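You operate a simulated robot arm through the tools that you are given. There is no shell and no other tool. Be economical: measure what you need, move in short steps, check, and stop when the job is done.

You are at the controls of a simulated robot arm. One attempt, no reset.

Task
Fold the divider in the small jig; put it in the white tray.
Fine: clamp down, then lever down to its stop and back, then clamp fully up.

It is judged by the outcome, as a careful person would: the job done as asked, and still so three seconds after it is handed in. It fails if anything else is knocked over, pushed out of place, dropped, spilled or broken. Flat cloth is picked up by pressing the open fingertips on it (5 to 10 N) and closing them slowly along it; thin cloth reads only 2 to 8 mm in the jaws.

Robot
A 6-joint arm with a two-finger parallel gripper, fixed in place. Base frame: the origin is at the foot of the arm, x ahead of it, y to its left, z up; the work surface is at about z = 750. Units: mm, rad, N and s.
With the tool pointing down near the work surface it reaches from about 180 to 640 mm from the base axis. Its first joint turns from -1.152 to 1.152 rad. Payload 2.7 kg.
The tool frame sits at the grasp point between the pads (the TCP): z along the fingers, y along the line on which they close. The tips reach 23 mm beyond it. The gripper opens to 94 mm. The fingers are 38 mm wide and 10 mm thick; the gripper's body (54 by 96 mm) begins 39 mm behind the TCP.
Orientation is that of the tool frame in the base frame, as [roll, pitch, yaw] about the fixed x, y, z axes, in that order (R = Rz(yaw) Ry(pitch) Rx(roll)). With the fingers straight down and closing along the base's y, the tool's x points along the base's -x, its y along +y and its z along -z.

Tools
- The arm moves only by the tool drive_tool. Its argument "plan" is one flat list of numbers, 7 for each row, row after row: the finger opening in cm, from 0 to 9.4, then the shift along the base's x, y, z in cm, then the turn, a rotation vector about the base's x, y, z in rad. In form: [hand, tx, ty, tz, rx, ry, rz, hand, tx, ty, tz, rx, ry, rz, ...]. A call has 1 to 12 rows; each row shifts and turns the commanded pose from where the row before left it. Rows are played at 5 a second. More than 50 mm and 0.15 rad between two rows, or a gripper value outside its range, and nothing of the call is played. A pose out of reach is approached as far as the arm can. The call stops where the force on the tool passes 60 N (or 10 N more than at its start, if that is more) or the arm is blocked; 0.2 s more then pass. Each finger travels about 45 mm/s and halts on what it meets, pressing with about 21 N; the grip force reading is that of the motor and also rises with nothing between the fingers. The clock runs only during rows and for 0.2 s after the last one: add rows that do not move to give the fingers time. It gives the time, the measured TCP pose, the force on the tool (base axes), the opening and the grip force at its end, in the units of the frame above (readings bear some noise), and new pictures: "views" is both (left out), scene, wrist or none.
- Cameras (640 x 400 px; columns grow to the right, rows downward): "scene" is fixed at [79.7, -437.1, 1394.3]; the picture's right is [0.73, -0.68, 0.00], its down [-0.44, -0.47, -0.77] and it looks along [0.53, 0.56, -0.64] (base axes); focal length 310 px, centre (320, 200). "wrist" rides on the gripper at [86, 16, -74] in the tool frame; the picture's right is [-0.18, 0.98, 0.00], its down [-0.58, -0.11, -0.81] and it looks along [-0.79, -0.15, 0.59] (tool axes); focal length 243 px, centre (320, 200). There is no depth. A picture from a camera that has moved, and an enlarged one, comes with that camera's place and axes in the base frame and with its lens.
- close_up(camera, box): a new picture of the part [left, top, right, bottom] of that camera's present view, enlarged. It takes no simulated time.
- sign_off(): hands the job in; it is judged then, once.

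Work in short steps. Places have to be worked out from the pictures, the camera data and where the tool is seen: move nearer, look again, correct. Check each grasp and each placing, and mend what went wrong. You have 120 turns and 170 pictures in all, those below and enlarged ones among them. Open the gripper and draw the arm clear of the work before you hand the job in, unless the task says otherwise; then end with one line.

The tools are called after ">>>" as a command line: name --argument value ..., lists and objects as JSON in quotes. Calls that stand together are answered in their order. drive_tool: Moves the arm, as the interface text tells. Its arguments: {"type":"object","properties":{"plan":{"type":"array","items":{"type":"number"}},"views":{"type":"string","enum":["both","scene","wrist","none"]}},"required":["plan"]} The other tools are called the same way: close_up (camera, box) takes an enlarged picture of a part of a camera's view; sign_off () hands the job in.

At the start:

```text
time_s: 0.0
tool_pos: [372.9, -93.7, 1093.6]
orientation: [-3.141, 0.0, -3.142]
ft_force: [0.7, 0.3, 0.8]
width: 93.8
grasp_force: 0.0
```

scene: 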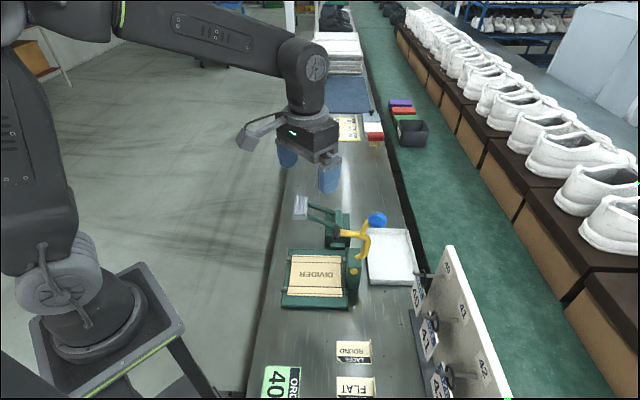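
wrist: 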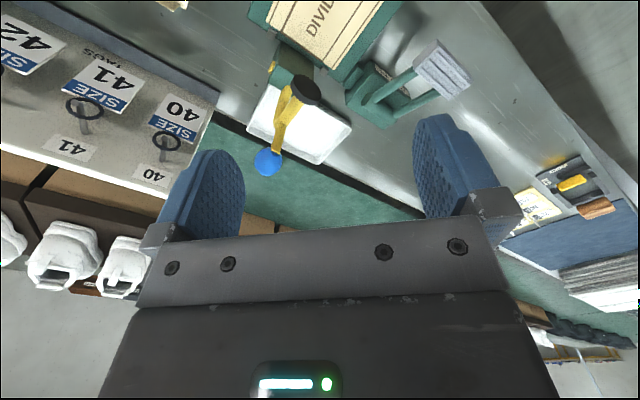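

The jig with the divider is below the arm. I take enlarged views of the jig first.

>>> close_up --camera "scene" --box '[260, 180, 440, 320]'

>>> close_up --camera "wrist" --box '[220, 0, 500, 190]'

```text
2.86 times, centred on (350, 250) of scene
camera zoom: at [79.7, -437.1, 1394.3], right [0.73, -0.68, 0.0], down [-0.44, -0.47, -0.77], along [0.53, 0.56, -0.64], focal length 887 px, centre (234, 57)
```

zoom: 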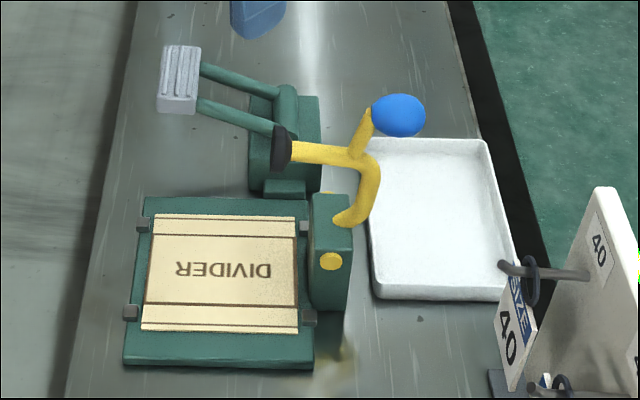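

```text
2.11 times, centred on (360, 95) of wrist
camera zoom: at [284.8, -76.7, 1167.2], right [0.18, 0.98, 0.0], down [0.58, -0.11, 0.81], along [0.79, -0.15, -0.59], focal length 511 px, centre (236, 421)
```

zoom: 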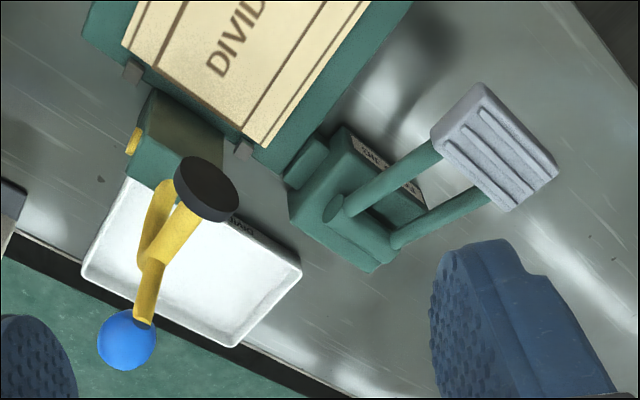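

The yellow toggle with the blue ball and black foot looks like the clamp, and the green-armed treadle looks like the lever. The ball is near (485,-180,952) and the jig is turned about 45°. I turn the tool by -45° and go above the ball.

>>> drive_tool --plan '[9.4, 1.5, -1.2, -0.5, 0, 0, -0.131, 9.4, 1.5, -1.2, -0.5, 0, 0, -0.131, 9.4, 1.5, -1.2, -0.5, 0, 0, -0.131, 9.4, 1.5, -1.2, -0.5, 0, 0, -0.131, 9.4, 1.5, -1.2, -0.5, 0, 0, -0.131, 9.4, 1.5, -1.2, -0.5, 0, 0, -0.13, 9.4, 0, 0, 0, 0, 0, 0]'

```text
time_s: 1.6
tool_pos: [461.1, -165.6, 1061.8]
orientation: [-3.142, 0.0, 2.355]
ft_force: [-0.8, 0.5, 0.8]
width: 94.0
grasp_force: 0.0
camera wrist: at [411.4, -91.7, 1136.8], right [0.83, 0.56, 0.0], down [0.33, -0.49, 0.81], along [0.45, -0.67, -0.59], focal length 243 px, centre (320, 200)
```

scene: 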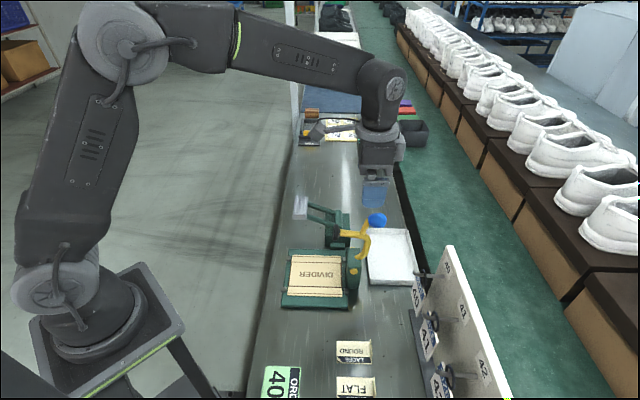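
wrist: 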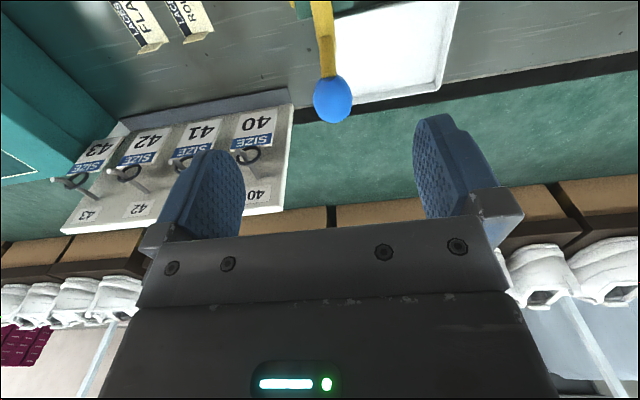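

Both views put the ball at (484,-180,952). I move over it and go down around it, still open.

>>> drive_tool --plan '[9.4, 2.3, -1.5, -2, 0, 0, 0, 9.4, 0, 0, -4, 0, 0, 0, 9.4, 0, 0, -4, 0, 0, 0, 9.4, 0, 0, -1, 0, 0, 0, 9.4, 0, 0, 0, 0, 0, 0]'

>>> close_up --camera "scene" --box '[300, 120, 450, 300]'

```text
time_s: 2.8
tool_pos: [482.4, -180.2, 953.4]
orientation: [3.141, 0.001, 2.356]
ft_force: [0.1, 0.6, 0.2]
width: 94.0
grasp_force: 0.0
camera wrist: at [431.9, -106.6, 1026.8], right [0.83, 0.56, 0.0], down [0.33, -0.49, 0.81], along [0.46, -0.67, -0.59], focal length 243 px, centre (320, 200)
```

scene: 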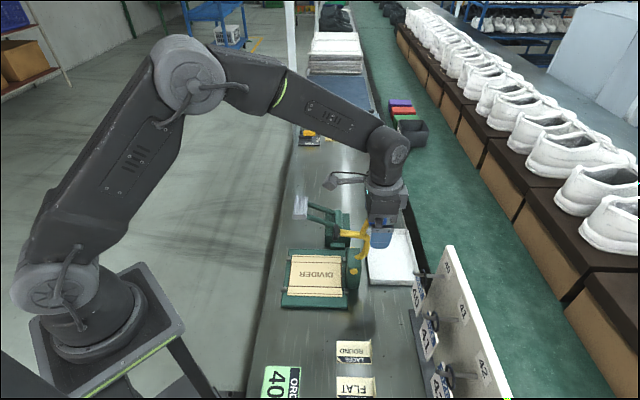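
wrist: 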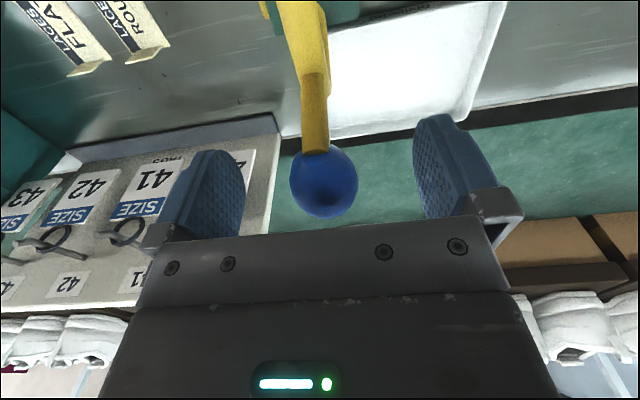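

```text
2.22 times, centred on (375, 210) of scene
camera zoom: at [79.7, -437.1, 1394.3], right [0.73, -0.68, 0.0], down [-0.44, -0.47, -0.77], along [0.53, 0.56, -0.64], focal length 690 px, centre (198, 178)
```

zoom: 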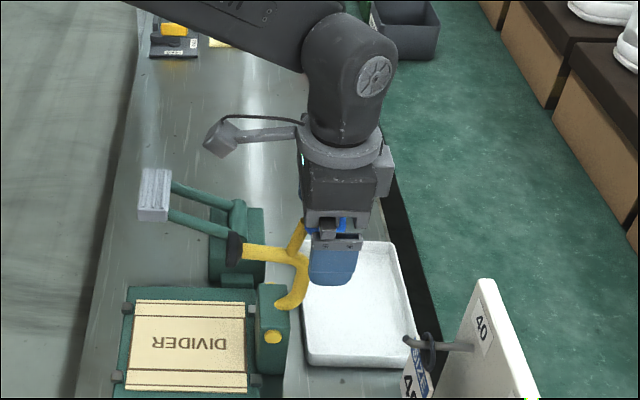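

The ball (about 31 mm across) sits between the fingers. I close on it.

>>> drive_tool --plan '[6, 0, 0, 0, 0, 0, 0, 4, 0, 0, 0, 0, 0, 0, 2.6, 0, 0, 0, 0, 0, 0, 2.6, 0, 0, 0, 0, 0, 0, 2.6, 0, 0, 0, 0, 0, 0]' --views "wrist"

```text
time_s: 4.0
tool_pos: [483.7, -179.1, 953.3]
orientation: [3.139, 0.003, 2.357]
ft_force: [10.2, 9.6, -0.9]
width: 31.9
grasp_force: 44.7
camera wrist: at [432.6, -105.6, 1027.1], right [0.82, 0.57, 0.0], down [0.33, -0.49, 0.81], along [0.46, -0.66, -0.59], focal length 243 px, centre (320, 200)
```

wrist: 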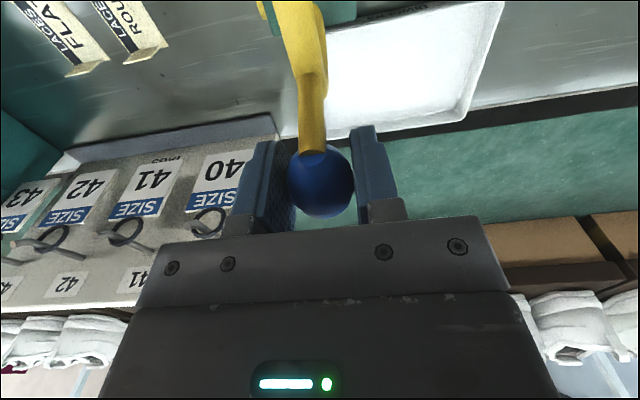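

The ball is held. There is a 14 N side load, so I relieve it a little, then start along the arc inward about the pivot (near z 820, radius about 137).

>>> drive_tool --plan '[2.6, 0.15, 0.15, 0, 0, 0, 0, 2.6, -0.48, 0.48, 0.13, 0, 0, 0, 2.6, -0.47, 0.47, 0.13, 0, 0, 0, 2.6, 0, 0, 0, 0, 0, 0]' --views "scene"

```text
time_s: 5.0
tool_pos: [474.7, -171.8, 956.6]
orientation: [-3.141, 0.004, 2.356]
ft_force: [-0.4, -16.2, 3.4]
width: 32.1
grasp_force: 44.7
```

scene: 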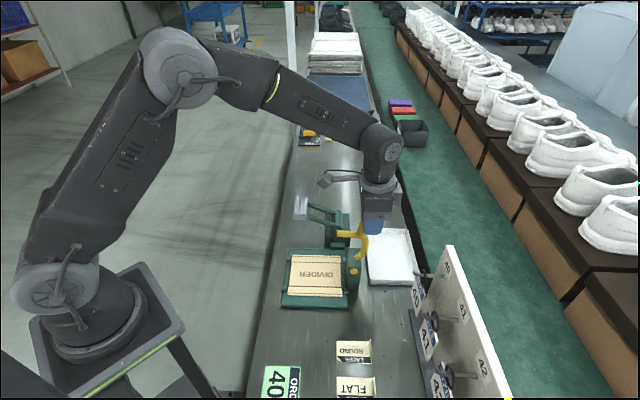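

It follows the arc with about 11 N resistance. I trim the sideways load and continue.

>>> drive_tool --plan '[2.6, -0.56, 0.4, 0.1, 0, 0, 0, 2.6, -0.48, 0.48, 0.05, 0, 0, 0, 2.6, -0.48, 0.48, 0, 0, 0, 0, 2.6, -0.48, 0.48, -0.02, 0, 0, 0, 2.6, 0, 0, 0, 0, 0, 0]' --views "none"

```text
time_s: 6.2
tool_pos: [455.6, -152.1, 957.7]
orientation: [-3.14, 0.005, 2.356]
ft_force: [-4.6, -18.8, 18.2]
width: 32.0
grasp_force: 45.0
```

The load is modest, with some upward push showing I'm slightly low and off along the axis. I correct that and continue down the arc.

>>> drive_tool --plan '[2.6, -0.58, 0.38, 0.15, 0, 0, 0, 2.6, -0.48, 0.48, -0.05, 0, 0, 0, 2.6, -0.48, 0.48, -0.15, 0, 0, 0, 2.6, -0.46, 0.46, -0.18, 0, 0, 0, 2.6, 0, 0, 0, 0, 0, 0]' --views "scene"

```text
time_s: 7.4
tool_pos: [436.5, -133.9, 955.9]
orientation: [3.14, 0.003, 2.356]
ft_force: [5.4, -4.4, 15.8]
width: 32.2
grasp_force: 44.9
```

scene: 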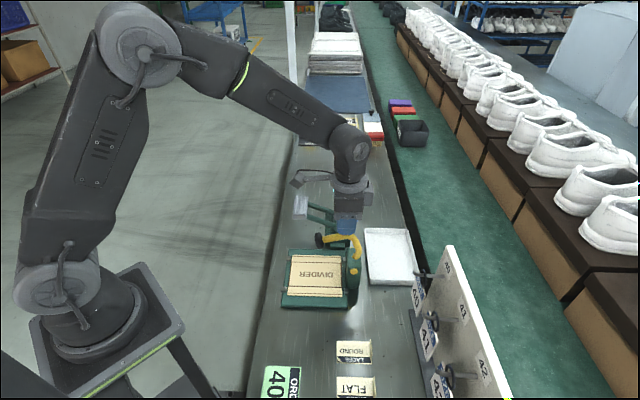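

I continue along the arc.

>>> drive_tool --plan '[2.6, -0.47, 0.47, -0.1, 0, 0, 0, 2.6, -0.47, 0.47, -0.19, 0, 0, 0, 2.6, -0.46, 0.46, -0.22, 0, 0, 0, 2.6, -0.45, 0.45, -0.26, 0, 0, 0, 2.6, -0.44, 0.44, -0.29, 0, 0, 0, 2.6, 0, 0, 0, 0, 0, 0]' --views "scene"

```text
time_s: 8.8
tool_pos: [414.6, -111.4, 945.5]
orientation: [3.141, 0.002, 2.355]
ft_force: [1.1, 1.6, 21.8]
width: 31.8
grasp_force: 45.3
```

scene: 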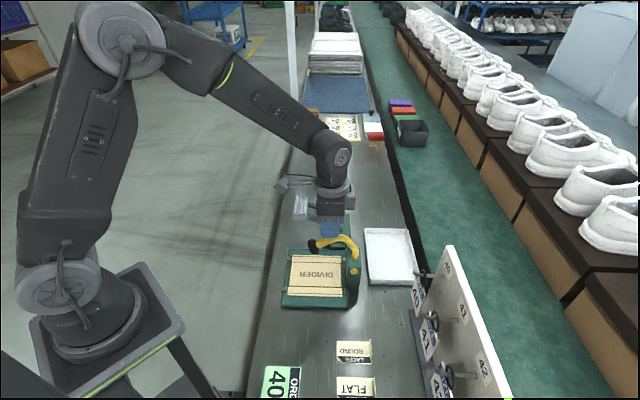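

The positions match the modelled arc (R about 137, pivot z about 822). I keep on.

>>> drive_tool --plan '[2.6, -0.43, 0.43, -0.32, 0, 0, 0, 2.6, -0.42, 0.42, -0.35, 0, 0, 0, 2.6, -0.41, 0.41, -0.38, 0, 0, 0, 2.6, -0.39, 0.39, -0.4, 0, 0, 0, 2.6, -0.38, 0.38, -0.43, 0, 0, 0, 2.6, 0, 0, 0, 0, 0, 0]' --views "both"

>>> close_up --camera "scene" --box '[260, 180, 440, 320]'

```text
time_s: 10.2
tool_pos: [394.6, -91.0, 925.4]
orientation: [3.138, 0.001, 2.355]
ft_force: [5.9, 7.0, 18.4]
width: 32.4
grasp_force: 44.7
camera wrist: at [343.8, -16.6, 999.1], right [0.82, 0.57, 0.0], down [0.33, -0.49, 0.81], along [0.46, -0.67, -0.59], focal length 243 px, centre (320, 200)
```

scene: 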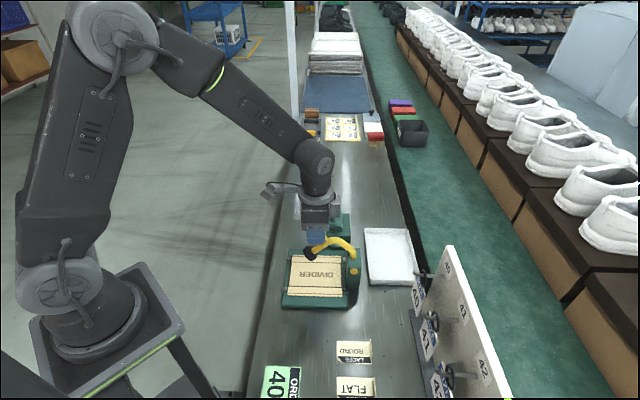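
wrist: 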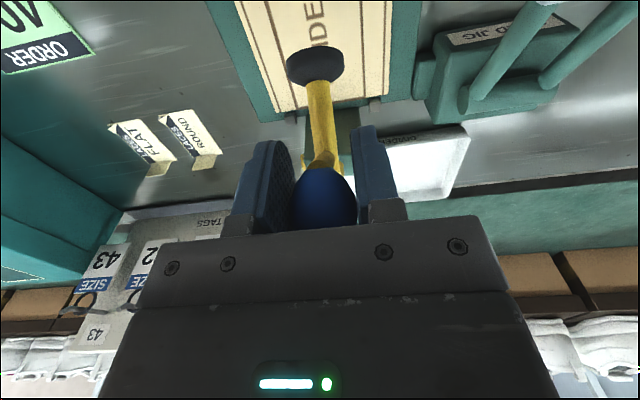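

```text
2.86 times, centred on (350, 250) of scene
camera zoom: at [79.5, -436.8, 1394.4], right [0.73, -0.68, 0.0], down [-0.44, -0.47, -0.77], along [0.53, 0.56, -0.64], focal length 887 px, centre (234, 57)
```

zoom: 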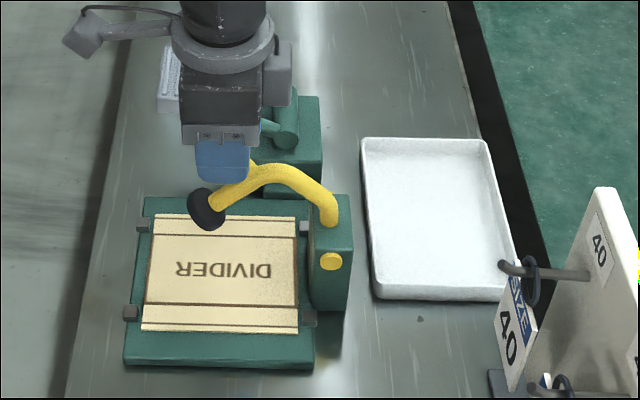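

The foot is approaching the card. I continue in small steps, watching the force.

>>> drive_tool --plan '[2.6, -0.33, 0.4, -0.46, 0, 0, 0, 2.6, -0.34, 0.34, -0.48, 0, 0, 0, 2.6, -0.33, 0.33, -0.5, 0, 0, 0, 2.6, 0, 0, 0, 0, 0, 0]' --views "none"

>>> close_up --camera "scene" --box '[260, 180, 440, 320]'

```text
time_s: 11.2
tool_pos: [383.4, -78.9, 911.9]
orientation: [3.141, 0.0, 2.355]
ft_force: [-0.6, 7.3, 15.6]
width: 32.2
grasp_force: 44.9
```

```text
2.86 times, centred on (350, 250) of scene
camera zoom: at [79.4, -436.9, 1394.4], right [0.73, -0.68, 0.0], down [-0.44, -0.47, -0.77], along [0.53, 0.56, -0.64], focal length 887 px, centre (234, 57)
```

zoom: 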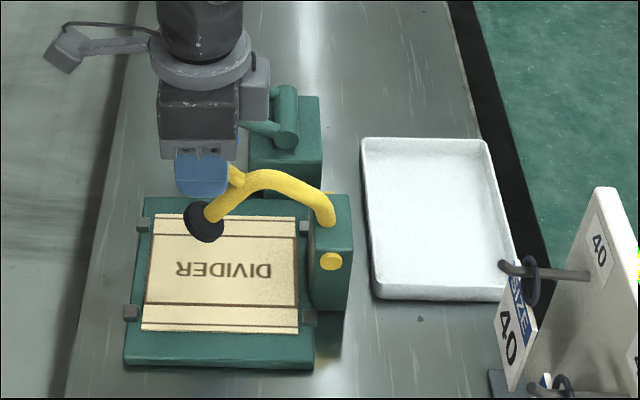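

Not in contact yet, so I continue.

>>> drive_tool --plan '[2.6, -0.3, 0.3, -0.53, 0, 0, 0, 2.6, -0.28, 0.28, -0.55, 0, 0, 0, 2.6, -0.26, 0.26, -0.57, 0, 0, 0, 2.6, 0, 0, 0, 0, 0, 0]' --views "none"

>>> close_up --camera "scene" --box '[260, 180, 440, 320]'

```text
time_s: 12.2
tool_pos: [375.4, -71.0, 895.4]
orientation: [-3.142, 0.0, 2.356]
ft_force: [0.0, 7.6, 13.2]
width: 31.8
grasp_force: 44.7
```

```text
2.86 times, centred on (350, 250) of scene
camera zoom: at [79.5, -436.8, 1394.4], right [0.73, -0.68, 0.0], down [-0.44, -0.47, -0.77], along [0.53, 0.56, -0.64], focal length 887 px, centre (234, 57)
```

zoom: 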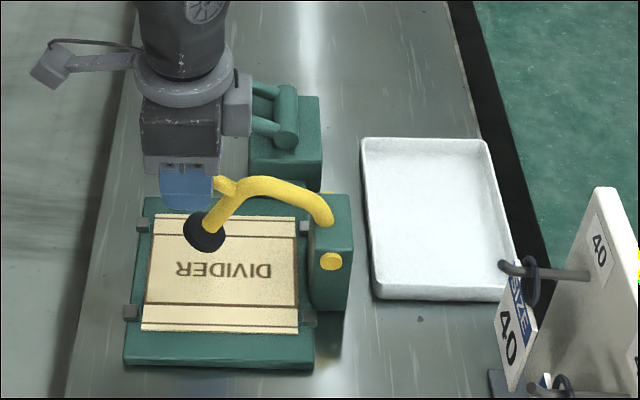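

Still moving freely; I continue.

>>> drive_tool --plan '[2.6, -0.24, 0.24, -0.58, 0, 0, 0, 2.6, -0.22, 0.22, -0.6, 0, 0, 0, 2.6, -0.2, 0.2, -0.6, 0, 0, 0, 2.6, 0, 0, 0, 0, 0, 0]' --views "none"

>>> close_up --camera "scene" --box '[260, 180, 440, 320]'

```text
time_s: 13.2
tool_pos: [367.5, -63.7, 877.1]
orientation: [-3.141, 0.001, 2.357]
ft_force: [-2.1, 11.3, 14.2]
width: 31.8
grasp_force: 44.6
```

```text
2.86 times, centred on (350, 250) of scene
camera zoom: at [79.4, -436.8, 1394.4], right [0.73, -0.68, 0.0], down [-0.44, -0.47, -0.77], along [0.53, 0.56, -0.64], focal length 887 px, centre (234, 57)
```

zoom: 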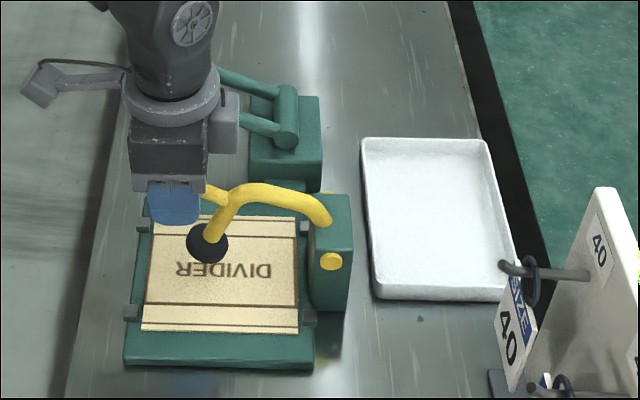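

I continue, watching for the contact.

>>> drive_tool --plan '[2.6, -0.2, 0.2, -0.6, 0, 0, 0, 2.6, -0.16, 0.16, -0.6, 0, 0, 0, 2.6, 0, 0, 0, 0, 0, 0]' --views "none"

>>> close_up --camera "scene" --box '[260, 180, 440, 320]'

```text
time_s: 14.0
tool_pos: [364.2, -61.4, 864.9]
orientation: [3.141, 0.002, 2.357]
ft_force: [2.7, 12.3, 12.8]
width: 31.9
grasp_force: 45.3
```

```text
2.86 times, centred on (350, 250) of scene
camera zoom: at [79.6, -436.7, 1394.4], right [0.73, -0.68, 0.0], down [-0.44, -0.47, -0.77], along [0.53, 0.56, -0.64], focal length 887 px, centre (234, 57)
```

zoom: 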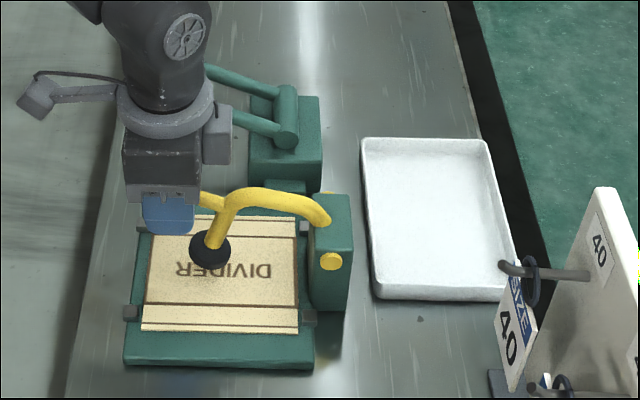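

The foot is almost on the card. I take smaller steps.

>>> drive_tool --plan '[2.6, -0.06, 0.18, -0.4, 0, 0, 0, 2.6, -0.1, 0.1, -0.4, 0, 0, 0, 2.6, 0, 0, 0, 0, 0, 0]' --views "none"

>>> close_up --camera "scene" --box '[260, 180, 440, 320]'

```text
time_s: 14.8
tool_pos: [361.9, -57.7, 856.1]
orientation: [3.141, 0.0, 2.357]
ft_force: [1.6, 0.9, 9.3]
width: 31.9
grasp_force: 45.2
```

```text
2.86 times, centred on (350, 250) of scene
camera zoom: at [79.6, -437.0, 1394.3], right [0.73, -0.68, 0.0], down [-0.44, -0.47, -0.77], along [0.53, 0.56, -0.64], focal length 887 px, centre (234, 57)
```

zoom: 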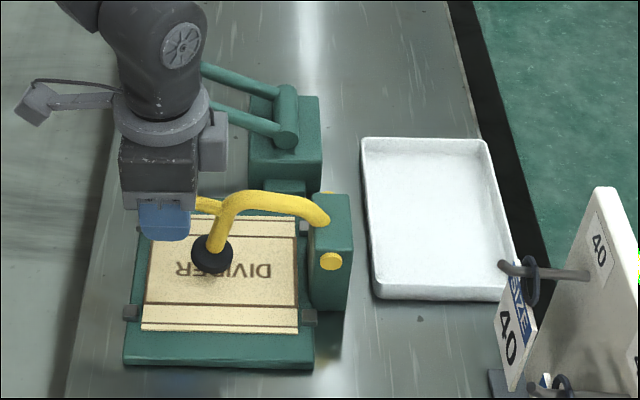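

>>> drive_tool --plan '[2.6, -0.08, 0.08, -0.4, 0, 0, 0, 2.6, -0.06, 0.06, -0.4, 0, 0, 0, 2.6, 0, 0, 0, 0, 0, 0]' --views "wrist"

>>> close_up --camera "scene" --box '[260, 180, 440, 320]'

```text
time_s: 15.6
tool_pos: [359.7, -55.2, 848.5]
orientation: [-3.139, -0.003, 2.356]
ft_force: [-14.4, 8.5, 15.2]
width: 31.8
grasp_force: 44.7
camera wrist: at [310.3, 17.5, 922.2], right [0.83, 0.56, 0.0], down [0.34, -0.49, 0.8], along [0.45, -0.67, -0.59], focal length 243 px, centre (320, 200)
```

wrist: 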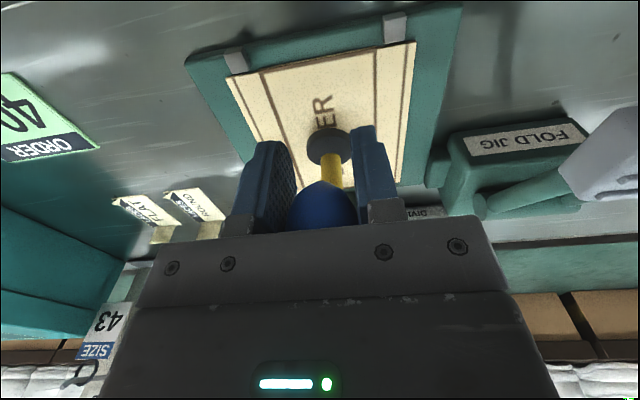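

```text
2.86 times, centred on (350, 250) of scene
camera zoom: at [79.1, -436.8, 1394.4], right [0.73, -0.68, 0.0], down [-0.44, -0.47, -0.77], along [0.53, 0.56, -0.64], focal length 887 px, centre (234, 57)
```

zoom: 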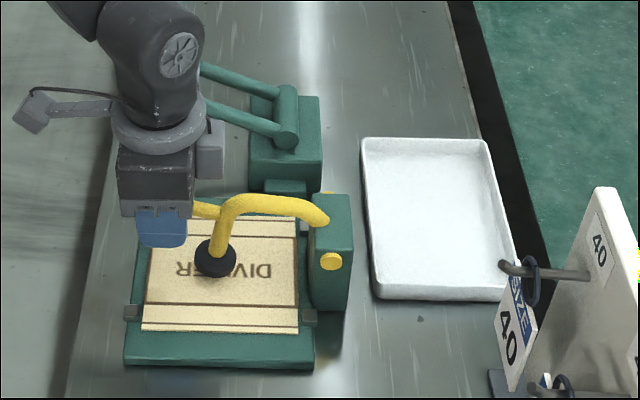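

The tray is labelled for dividers. The ball pulls inward, so the radius is slightly larger than modelled; I adjust and go further down.

>>> drive_tool --plan '[2.6, -0.12, 0.12, -0.3, 0, 0, 0, 2.6, -0.06, 0.06, -0.4, 0, 0, 0, 2.6, 0, 0, 0, 0, 0, 0]' --views "none"

>>> close_up --camera "scene" --box '[290, 220, 380, 290]'

```text
time_s: 16.4
tool_pos: [358.4, -55.0, 841.1]
orientation: [-3.14, -0.002, 2.356]
ft_force: [-19.2, 6.3, 14.9]
width: 32.1
grasp_force: 45.1
```

```text
5.71 times, centred on (335, 255) of scene
camera zoom: at [79.0, -436.9, 1394.4], right [0.73, -0.68, 0.0], down [-0.44, -0.47, -0.77], along [0.53, 0.56, -0.64], focal length 1774 px, centre (234, -114)
```

zoom: 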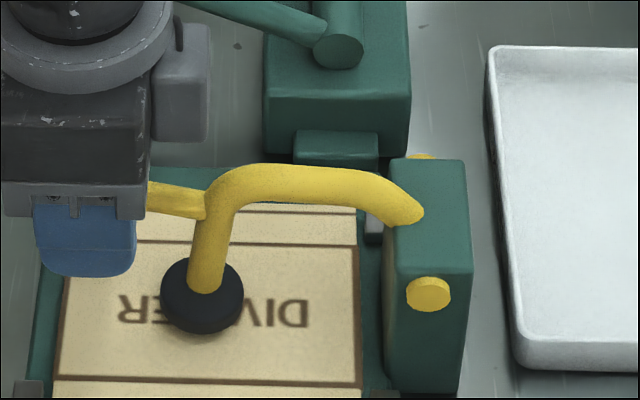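

There is still a gap under the foot. I continue, easing the inward pull.

>>> drive_tool --plan '[2.6, -0.18, 0.06, -0.3, 0, 0, 0, 2.6, -0.1, 0.08, -0.4, 0, 0, 0, 2.6, 0, 0, 0, 0, 0, 0]' --views "none"

>>> close_up --camera "scene" --box '[290, 220, 380, 290]'

```text
time_s: 17.2
tool_pos: [358.7, -53.7, 835.4]
orientation: [3.14, 0.005, 2.357]
ft_force: [-6.2, -0.8, 9.6]
width: 32.0
grasp_force: 45.1
```

```text
5.71 times, centred on (335, 255) of scene
camera zoom: at [79.4, -437.1, 1394.3], right [0.73, -0.68, 0.0], down [-0.44, -0.47, -0.77], along [0.53, 0.56, -0.64], focal length 1774 px, centre (234, -114)
```

zoom: 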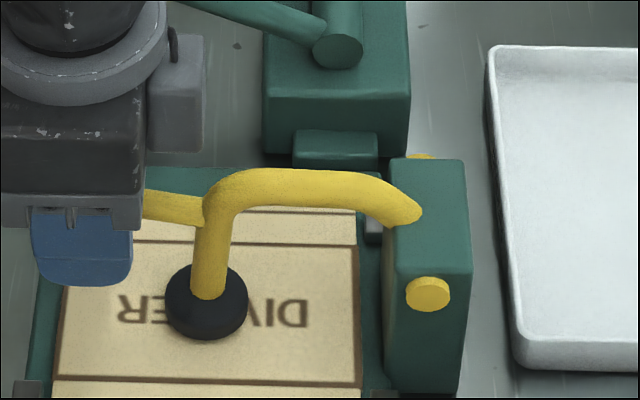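

Still closing in; I continue down until there is a firm stop.

>>> drive_tool --plan '[2.6, -0.04, 0.03, -0.4, 0, 0, 0, 2.6, 0, 0, -0.4, 0, 0, 0, 2.6, 0, 0, 0, 0, 0, 0]' --views "none"

>>> close_up --camera "scene" --box '[290, 220, 380, 290]'

```text
time_s: 17.9
tool_pos: [357.6, -51.3, 832.1]
orientation: [3.139, 0.006, 2.355]
ft_force: [-8.8, 1.8, 19.4]
width: 32.0
grasp_force: 44.8
stopped in row 3: the force on the tool passed its limit (the readings are from after the stop); the commanded pose is now the measured one
```

```text
5.71 times, centred on (335, 255) of scene
camera zoom: at [79.3, -437.0, 1394.3], right [0.73, -0.68, 0.0], down [-0.44, -0.47, -0.77], along [0.53, 0.56, -0.64], focal length 1774 px, centre (234, -114)
```

zoom: 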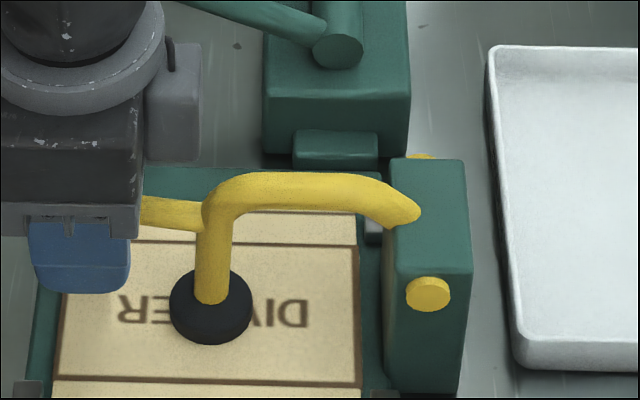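

The force shot past 60 N at z 832, so the foot is down on the card. I release and rise, checking that the clamp stays.

>>> drive_tool --plan '[5, 0, 0, 0, 0, 0, 0, 7, 0, 0, 0, 0, 0, 0, 7, 0, 0, 0, 0, 0, 0, 7, 0, 0, 3, 0, 0, 0, 7, 0, 0, 5, 0, 0, 0, 7, 0, 0, 5, 0, 0, 0, 7, 0, 0, 5, 0, 0, 0, 7, 0, 0, 0, 0, 0, 0]'

>>> close_up --camera "scene" --box '[260, 180, 440, 320]'

>>> close_up --camera "wrist" --box '[320, 0, 640, 220]'

```text
time_s: 19.7
tool_pos: [358.1, -53.6, 1010.2]
orientation: [3.136, 0.003, 2.357]
ft_force: [0.2, -0.3, -0.1]
width: 69.9
grasp_force: 0.0
camera wrist: at [307.4, 20.2, 1084.5], right [0.82, 0.57, 0.0], down [0.33, -0.49, 0.81], along [0.46, -0.67, -0.59], focal length 243 px, centre (320, 200)
```

scene: 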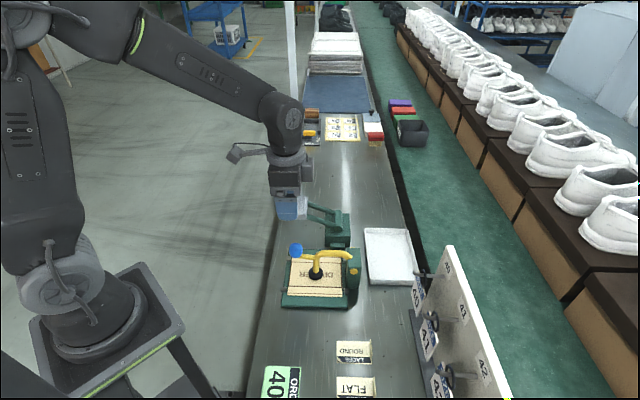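
wrist: 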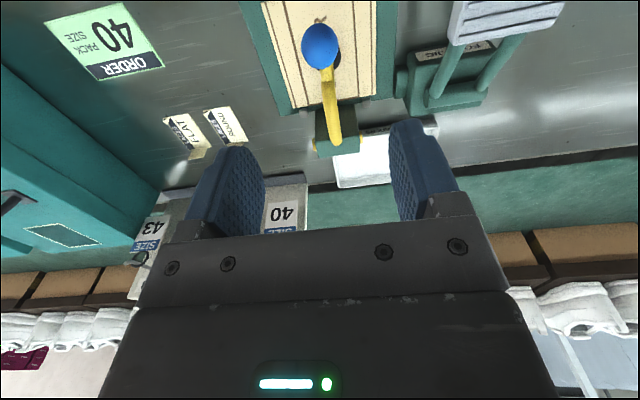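

```text
2.86 times, centred on (350, 250) of scene
camera zoom: at [79.7, -437.1, 1394.3], right [0.73, -0.68, 0.0], down [-0.44, -0.47, -0.77], along [0.53, 0.56, -0.64], focal length 887 px, centre (234, 57)
```

zoom: 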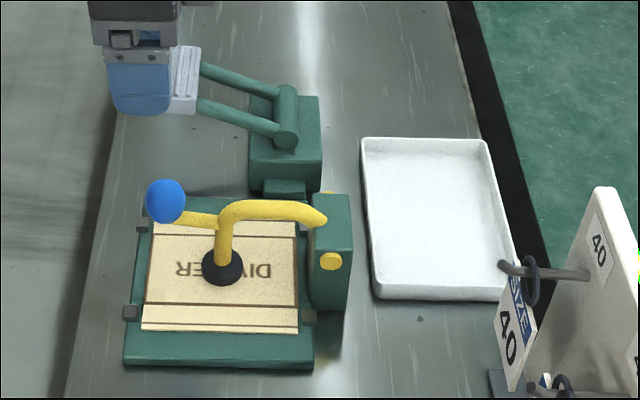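

```text
1.82 times, centred on (480, 110) of wrist
camera zoom: at [307.4, 20.2, 1084.5], right [0.82, 0.57, 0.0], down [0.33, -0.49, 0.81], along [0.46, -0.67, -0.59], focal length 441 px, centre (29, 364)
```

zoom: 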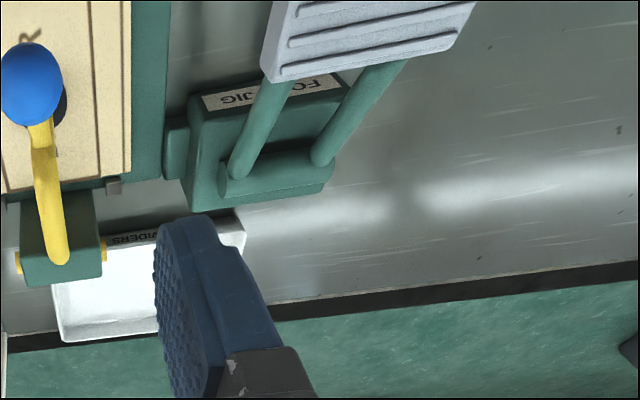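

The clamp stays down by itself and the foot presses the card. Next is the lever: its pad centre is near (469,47,855) and its pivot near out-coordinate 399, z 804. I move above the pad with the fingers closing.

>>> drive_tool --plan '[5, 2.5, 2.5, 0, 0, 0, 0, 3, 3, 2.7, -1, 0, 0, 0, 1, 3, 2.7, -2, 0, 0, 0, 0, 2.6, 2.1, -2, 0, 0, 0, 0, 0, 0, 0, 0, 0, 0]'

>>> close_up --camera "scene" --box '[260, 150, 390, 250]'

```text
time_s: 20.9
tool_pos: [469.0, 47.0, 960.4]
orientation: [3.137, 0.003, 2.355]
ft_force: [-0.1, 0.0, 0.1]
width: 0.0
grasp_force: 20.7
camera wrist: at [418.8, 120.8, 1034.1], right [0.82, 0.57, 0.0], down [0.33, -0.49, 0.81], along [0.46, -0.67, -0.59], focal length 243 px, centre (320, 200)
```

scene: 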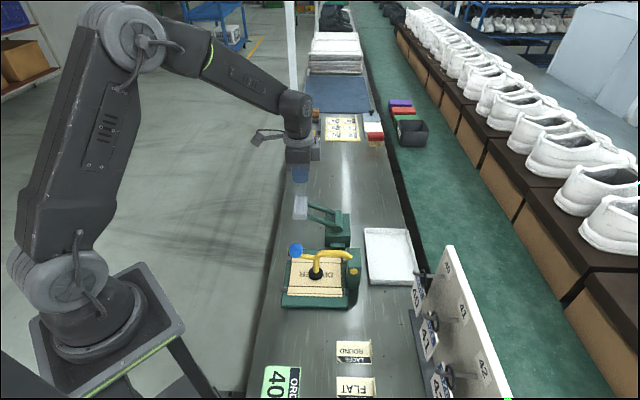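
wrist: 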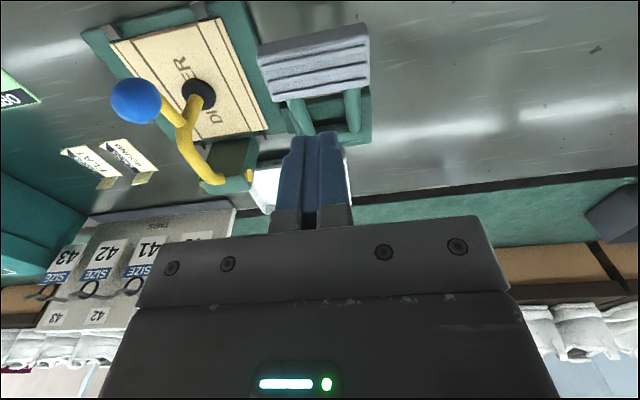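

```text
4.00 times, centred on (325, 200) of scene
camera zoom: at [79.7, -437.1, 1394.3], right [0.73, -0.68, 0.0], down [-0.44, -0.47, -0.77], along [0.53, 0.56, -0.64], focal length 1242 px, centre (300, 200)
```

zoom: 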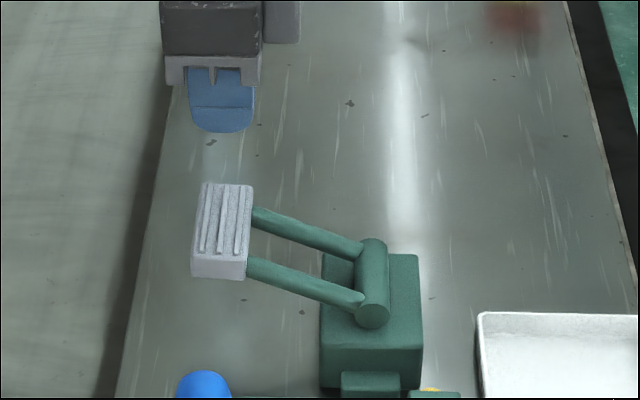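

The pad centre is near (466,44,850). I lower the closed fingertips toward it until the first contact.

>>> drive_tool --plan '[0, -0.4, -0.2, -4, 0, 0, 0, 0, 0, 0, -2.5, 0, 0, 0, 0, 0, 0, -1, 0, 0, 0, 0, 0, 0, -0.5, 0, 0, 0, 0, 0, 0, 0, 0, 0, 0]'

>>> close_up --camera "scene" --box '[260, 150, 390, 250]'

```text
time_s: 22.1
tool_pos: [464.5, 43.4, 879.4]
orientation: [3.138, 0.005, 2.356]
ft_force: [-0.4, 0.7, 1.1]
width: 0.2
grasp_force: 21.0
camera wrist: at [413.6, 118.5, 953.4], right [0.82, 0.57, 0.0], down [0.33, -0.49, 0.81], along [0.46, -0.67, -0.59], focal length 243 px, centre (320, 200)
```

scene: 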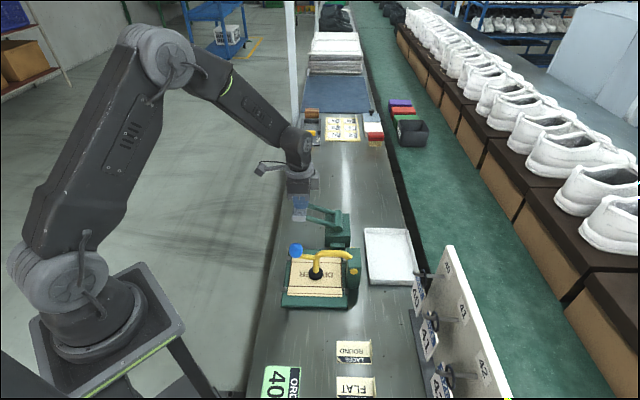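
wrist: 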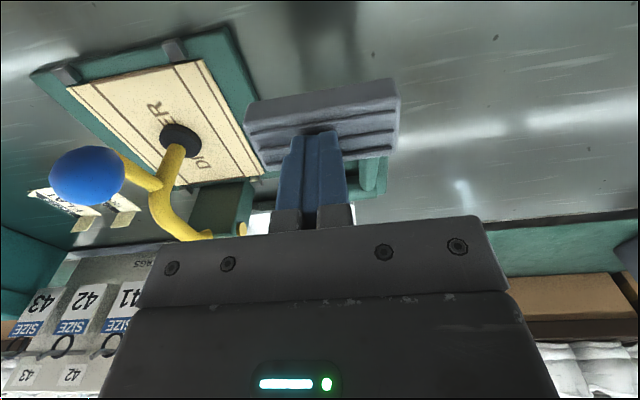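

```text
4.00 times, centred on (325, 200) of scene
camera zoom: at [79.6, -437.1, 1394.3], right [0.73, -0.68, 0.0], down [-0.44, -0.47, -0.77], along [0.53, 0.56, -0.64], focal length 1242 px, centre (300, 200)
```

zoom: 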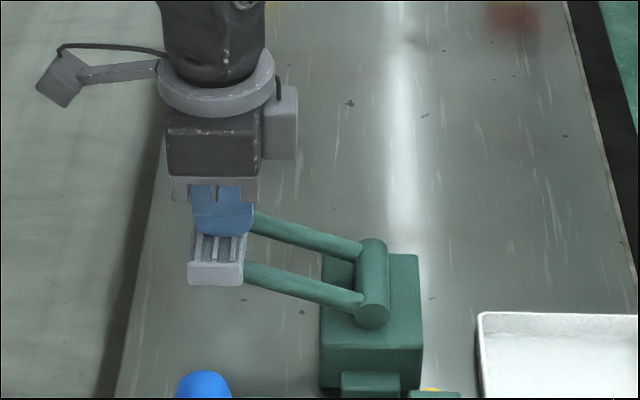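

The fingertips have touched and the pad has just started to move with little force. I push down along its arc.

>>> drive_tool --plan '[0, -0.16, 0.16, -0.5, 0, 0, 0, 0, -0.16, 0.16, -0.5, 0, 0, 0, 0, -0.12, 0.12, -0.5, 0, 0, 0, 0, -0.12, 0.12, -0.5, 0, 0, 0, 0, 0, 0, 0, 0, 0, 0]'

>>> close_up --camera "scene" --box '[260, 180, 390, 310]'

```text
time_s: 23.3
tool_pos: [458.2, 49.5, 860.2]
orientation: [3.138, 0.004, 2.357]
ft_force: [1.0, -0.2, 2.9]
width: 0.0
grasp_force: 20.7
camera wrist: at [407.8, 123.8, 933.2], right [0.82, 0.57, 0.0], down [0.33, -0.49, 0.81], along [0.46, -0.67, -0.59], focal length 243 px, centre (320, 200)
```

scene: 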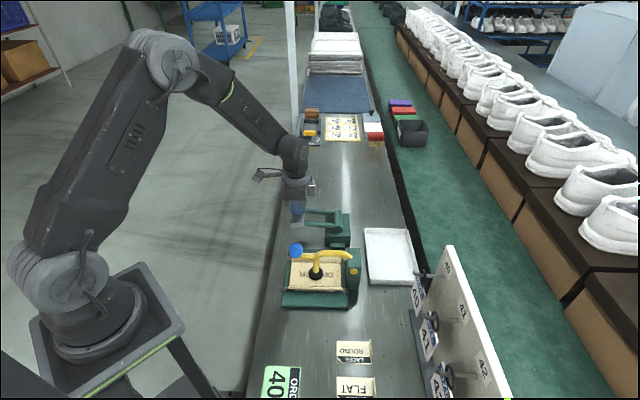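
wrist: 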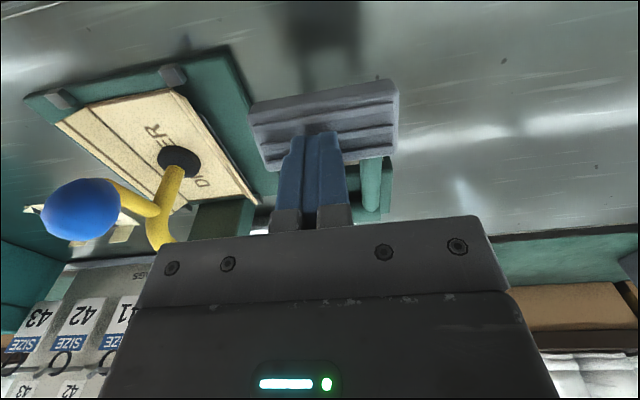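

```text
3.08 times, centred on (325, 245) of scene
camera zoom: at [79.7, -437.1, 1394.3], right [0.73, -0.68, 0.0], down [-0.44, -0.47, -0.77], along [0.53, 0.56, -0.64], focal length 955 px, centre (305, 62)
```

zoom: 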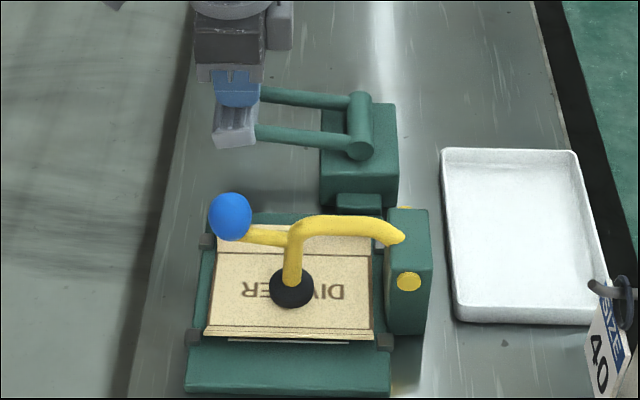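

The lever moves easily and the flaps are rising. I continue.

>>> drive_tool --plan '[0, -0.1, 0.1, -0.5, 0, 0, 0, 0, -0.1, 0.1, -0.5, 0, 0, 0, 0, -0.07, 0.07, -0.5, 0, 0, 0, 0, -0.04, 0.04, -0.5, 0, 0, 0, 0, 0, 0, -0.5, 0, 0, 0, 0, 0, 0, -0.5, 0, 0, 0, 0, 0, 0, 0, 0, 0, 0]' --views "none"

>>> close_up --camera "scene" --box '[260, 180, 390, 310]'

```text
time_s: 24.7
tool_pos: [455.9, 54.5, 836.3]
orientation: [3.141, 0.002, 2.355]
ft_force: [-10.4, -0.3, 18.3]
width: 0.0
grasp_force: 21.3
stopped in row 7: the force on the tool passed its limit (the readings are from after the stop); the commanded pose is now the measured one
```

```text
3.08 times, centred on (325, 245) of scene
camera zoom: at [79.2, -437.1, 1394.3], right [0.73, -0.68, 0.0], down [-0.44, -0.47, -0.77], along [0.53, 0.56, -0.64], focal length 955 px, centre (305, 62)
```

zoom: 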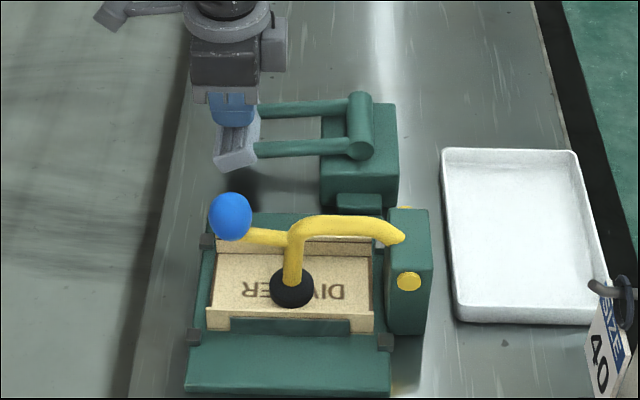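

A hard stop at the lever near horizontal, with the flaps upright. I press once more briefly to confirm, then lift off and see if the lever returns by itself.

>>> drive_tool --plan '[0, 0, 0, -0.2, 0, 0, 0, 0, 0, 0, -0.15, 0, 0, 0, 0, 0, 0, 0, 0, 0, 0]' --views "none"

>>> drive_tool --plan '[0, 0, 0, 1, 0, 0, 0, 0, 0, 0, 2, 0, 0, 0, 0, 0, 0, 4, 0, 0, 0, 0, 0, 0, 4, 0, 0, 0, 0, 0, 0, 0, 0, 0, 0]' --views "wrist"

>>> close_up --camera "scene" --box '[260, 180, 390, 310]'

```text
time_s: 25.4
tool_pos: [456.3, 54.3, 835.3]
orientation: [3.138, 0.006, 2.356]
ft_force: [-9.4, -0.9, 17.6]
width: 0.0
grasp_force: 20.8
stopped in row 3: the force on the tool passed its limit (the readings are from after the stop); the commanded pose is now the measured one
```

```text
time_s: 26.6
tool_pos: [454.2, 55.5, 945.6]
orientation: [3.138, 0.005, 2.357]
ft_force: [0.5, 0.2, -0.3]
width: 0.1
grasp_force: 20.4
camera wrist: at [403.9, 128.8, 1018.8], right [0.83, 0.56, 0.0], down [0.33, -0.49, 0.81], along [0.46, -0.67, -0.59], focal length 243 px, centre (320, 200)
```

wrist: 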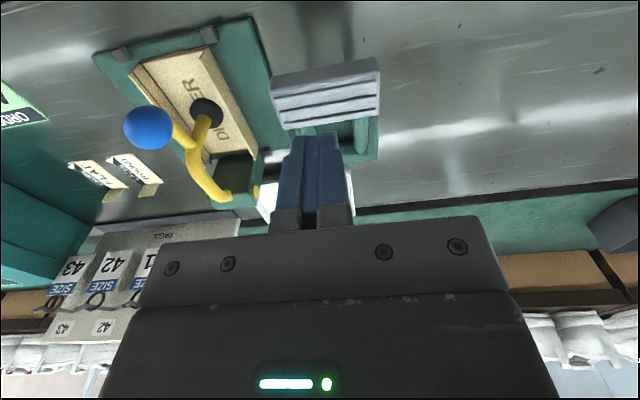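

```text
3.08 times, centred on (325, 245) of scene
camera zoom: at [79.7, -437.1, 1394.3], right [0.73, -0.68, 0.0], down [-0.44, -0.47, -0.77], along [0.53, 0.56, -0.64], focal length 955 px, centre (305, 62)
```

zoom: 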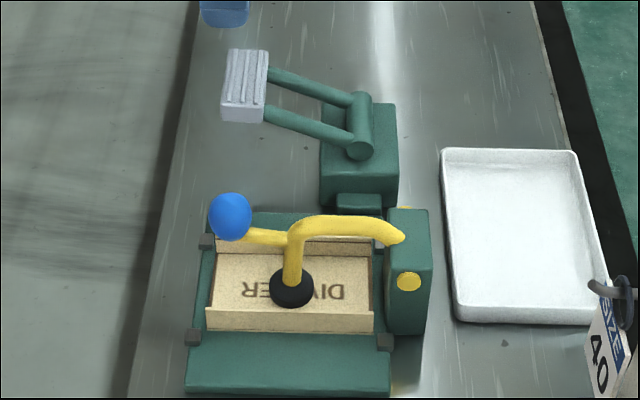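

The lever sprang back to its start and the flaps stand upright. I go back above the ball with a 50 mm opening, which stays clear of the flaps.

>>> drive_tool --plan '[2, -3.2, -3.6, 0, 0, 0, 0, 4, -3.2, -3.6, 0, 0, 0, 0, 5, -3.2, -3.6, 0, 0, 0, 0, 5, 0, 0, -4, 0, 0, 0, 5, 0, 0, 0, 0, 0, 0]'

>>> close_up --camera "scene" --box '[260, 180, 390, 310]'

```text
time_s: 27.8
tool_pos: [359.3, -52.8, 904.4]
orientation: [3.135, 0.005, 2.356]
ft_force: [-0.7, -0.4, 0.1]
width: 50.1
grasp_force: 0.0
camera wrist: at [308.4, 20.6, 977.7], right [0.82, 0.57, 0.01], down [0.33, -0.49, 0.81], along [0.46, -0.67, -0.59], focal length 243 px, centre (320, 200)
```

scene: 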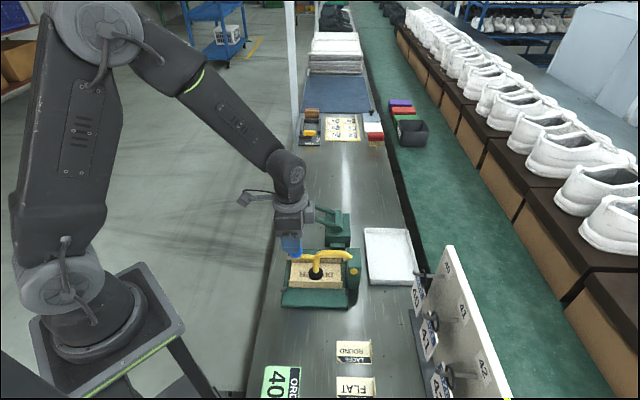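
wrist: 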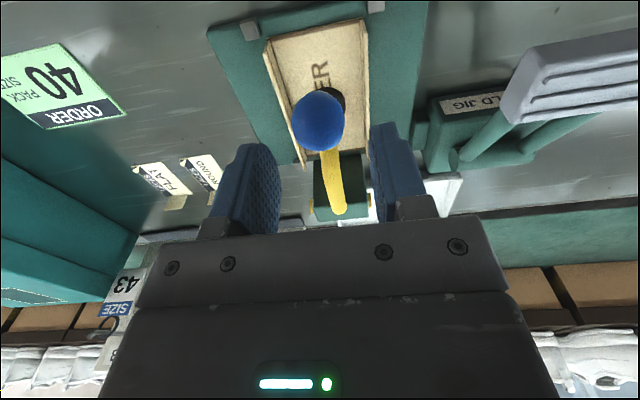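

```text
3.08 times, centred on (325, 245) of scene
camera zoom: at [79.7, -437.1, 1394.3], right [0.73, -0.68, 0.0], down [-0.44, -0.47, -0.77], along [0.53, 0.56, -0.64], focal length 955 px, centre (305, 62)
```

zoom: 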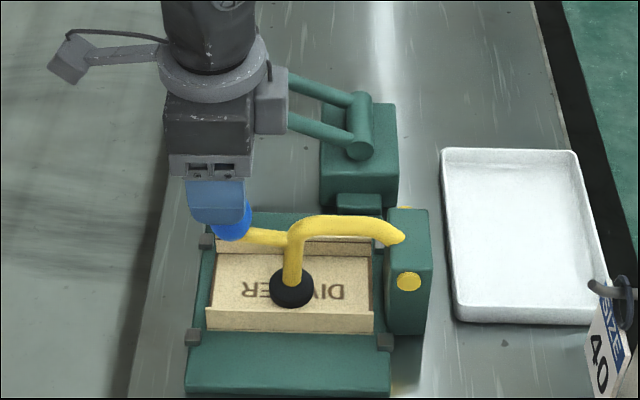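

Triangulation puts the ball at about (363,-60,849); it had slipped up in the pads. I lower to that spot and close on it.

>>> drive_tool --plan '[5, 0.35, -0.7, -2, 0, 0, 0, 5, 0, 0, -3.5, 0, 0, 0, 4, 0, 0, 0, 0, 0, 0, 2.6, 0, 0, 0, 0, 0, 0, 2.6, 0, 0, 0, 0, 0, 0, 2.6, 0, 0, 0, 0, 0, 0]' --views "wrist"

>>> close_up --camera "scene" --box '[260, 180, 390, 310]'

```text
time_s: 29.1
tool_pos: [363.9, -59.6, 849.6]
orientation: [3.135, 0.008, 2.357]
ft_force: [15.4, 16.4, -5.3]
width: 31.6
grasp_force: 44.9
camera wrist: at [313.0, 13.6, 923.5], right [0.82, 0.57, 0.01], down [0.33, -0.49, 0.81], along [0.46, -0.67, -0.59], focal length 243 px, centre (320, 200)
```

wrist: 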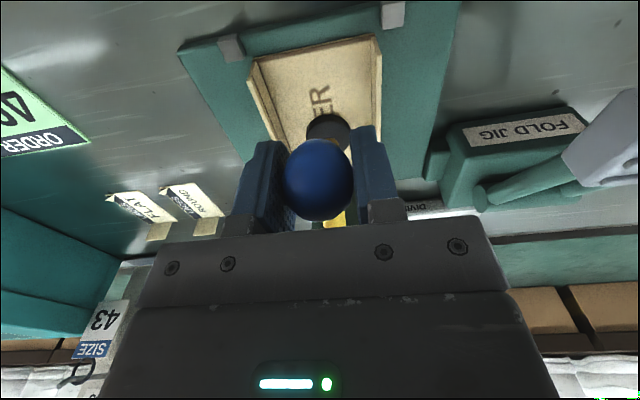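

```text
3.08 times, centred on (325, 245) of scene
camera zoom: at [80.1, -436.7, 1394.4], right [0.73, -0.68, 0.0], down [-0.44, -0.47, -0.77], along [0.53, 0.56, -0.64], focal length 955 px, centre (305, 62)
```

zoom: 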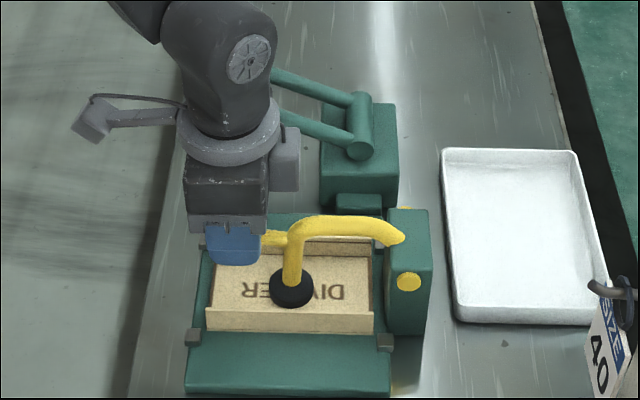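

The ball is well held. I relieve the side load and lift along the arc.

>>> drive_tool --plan '[2.6, 0.13, 0.13, 0, 0, 0, 0, 2.6, 0.07, -0.07, 0.4, 0, 0, 0, 2.6, 0.07, -0.07, 0.4, 0, 0, 0, 2.6, 0.09, -0.09, 0.4, 0, 0, 0, 2.6, 0.09, -0.09, 0.4, 0, 0, 0, 2.6, 0, 0, 0, 0, 0, 0]' --views "none"

>>> close_up --camera "scene" --box '[260, 180, 390, 310]'

```text
time_s: 30.6
tool_pos: [366.6, -62.7, 865.8]
orientation: [-3.141, 0.0, 2.354]
ft_force: [-9.7, -4.0, -8.9]
width: 32.0
grasp_force: 45.0
```

```text
3.08 times, centred on (325, 245) of scene
camera zoom: at [79.6, -437.3, 1394.2], right [0.73, -0.68, 0.0], down [-0.44, -0.47, -0.77], along [0.53, 0.56, -0.64], focal length 955 px, centre (305, 62)
```

zoom: 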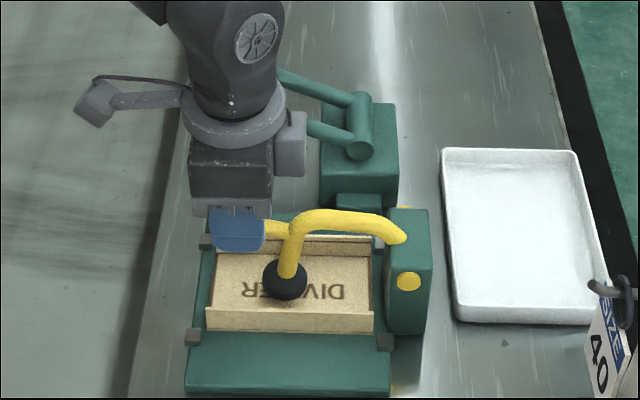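

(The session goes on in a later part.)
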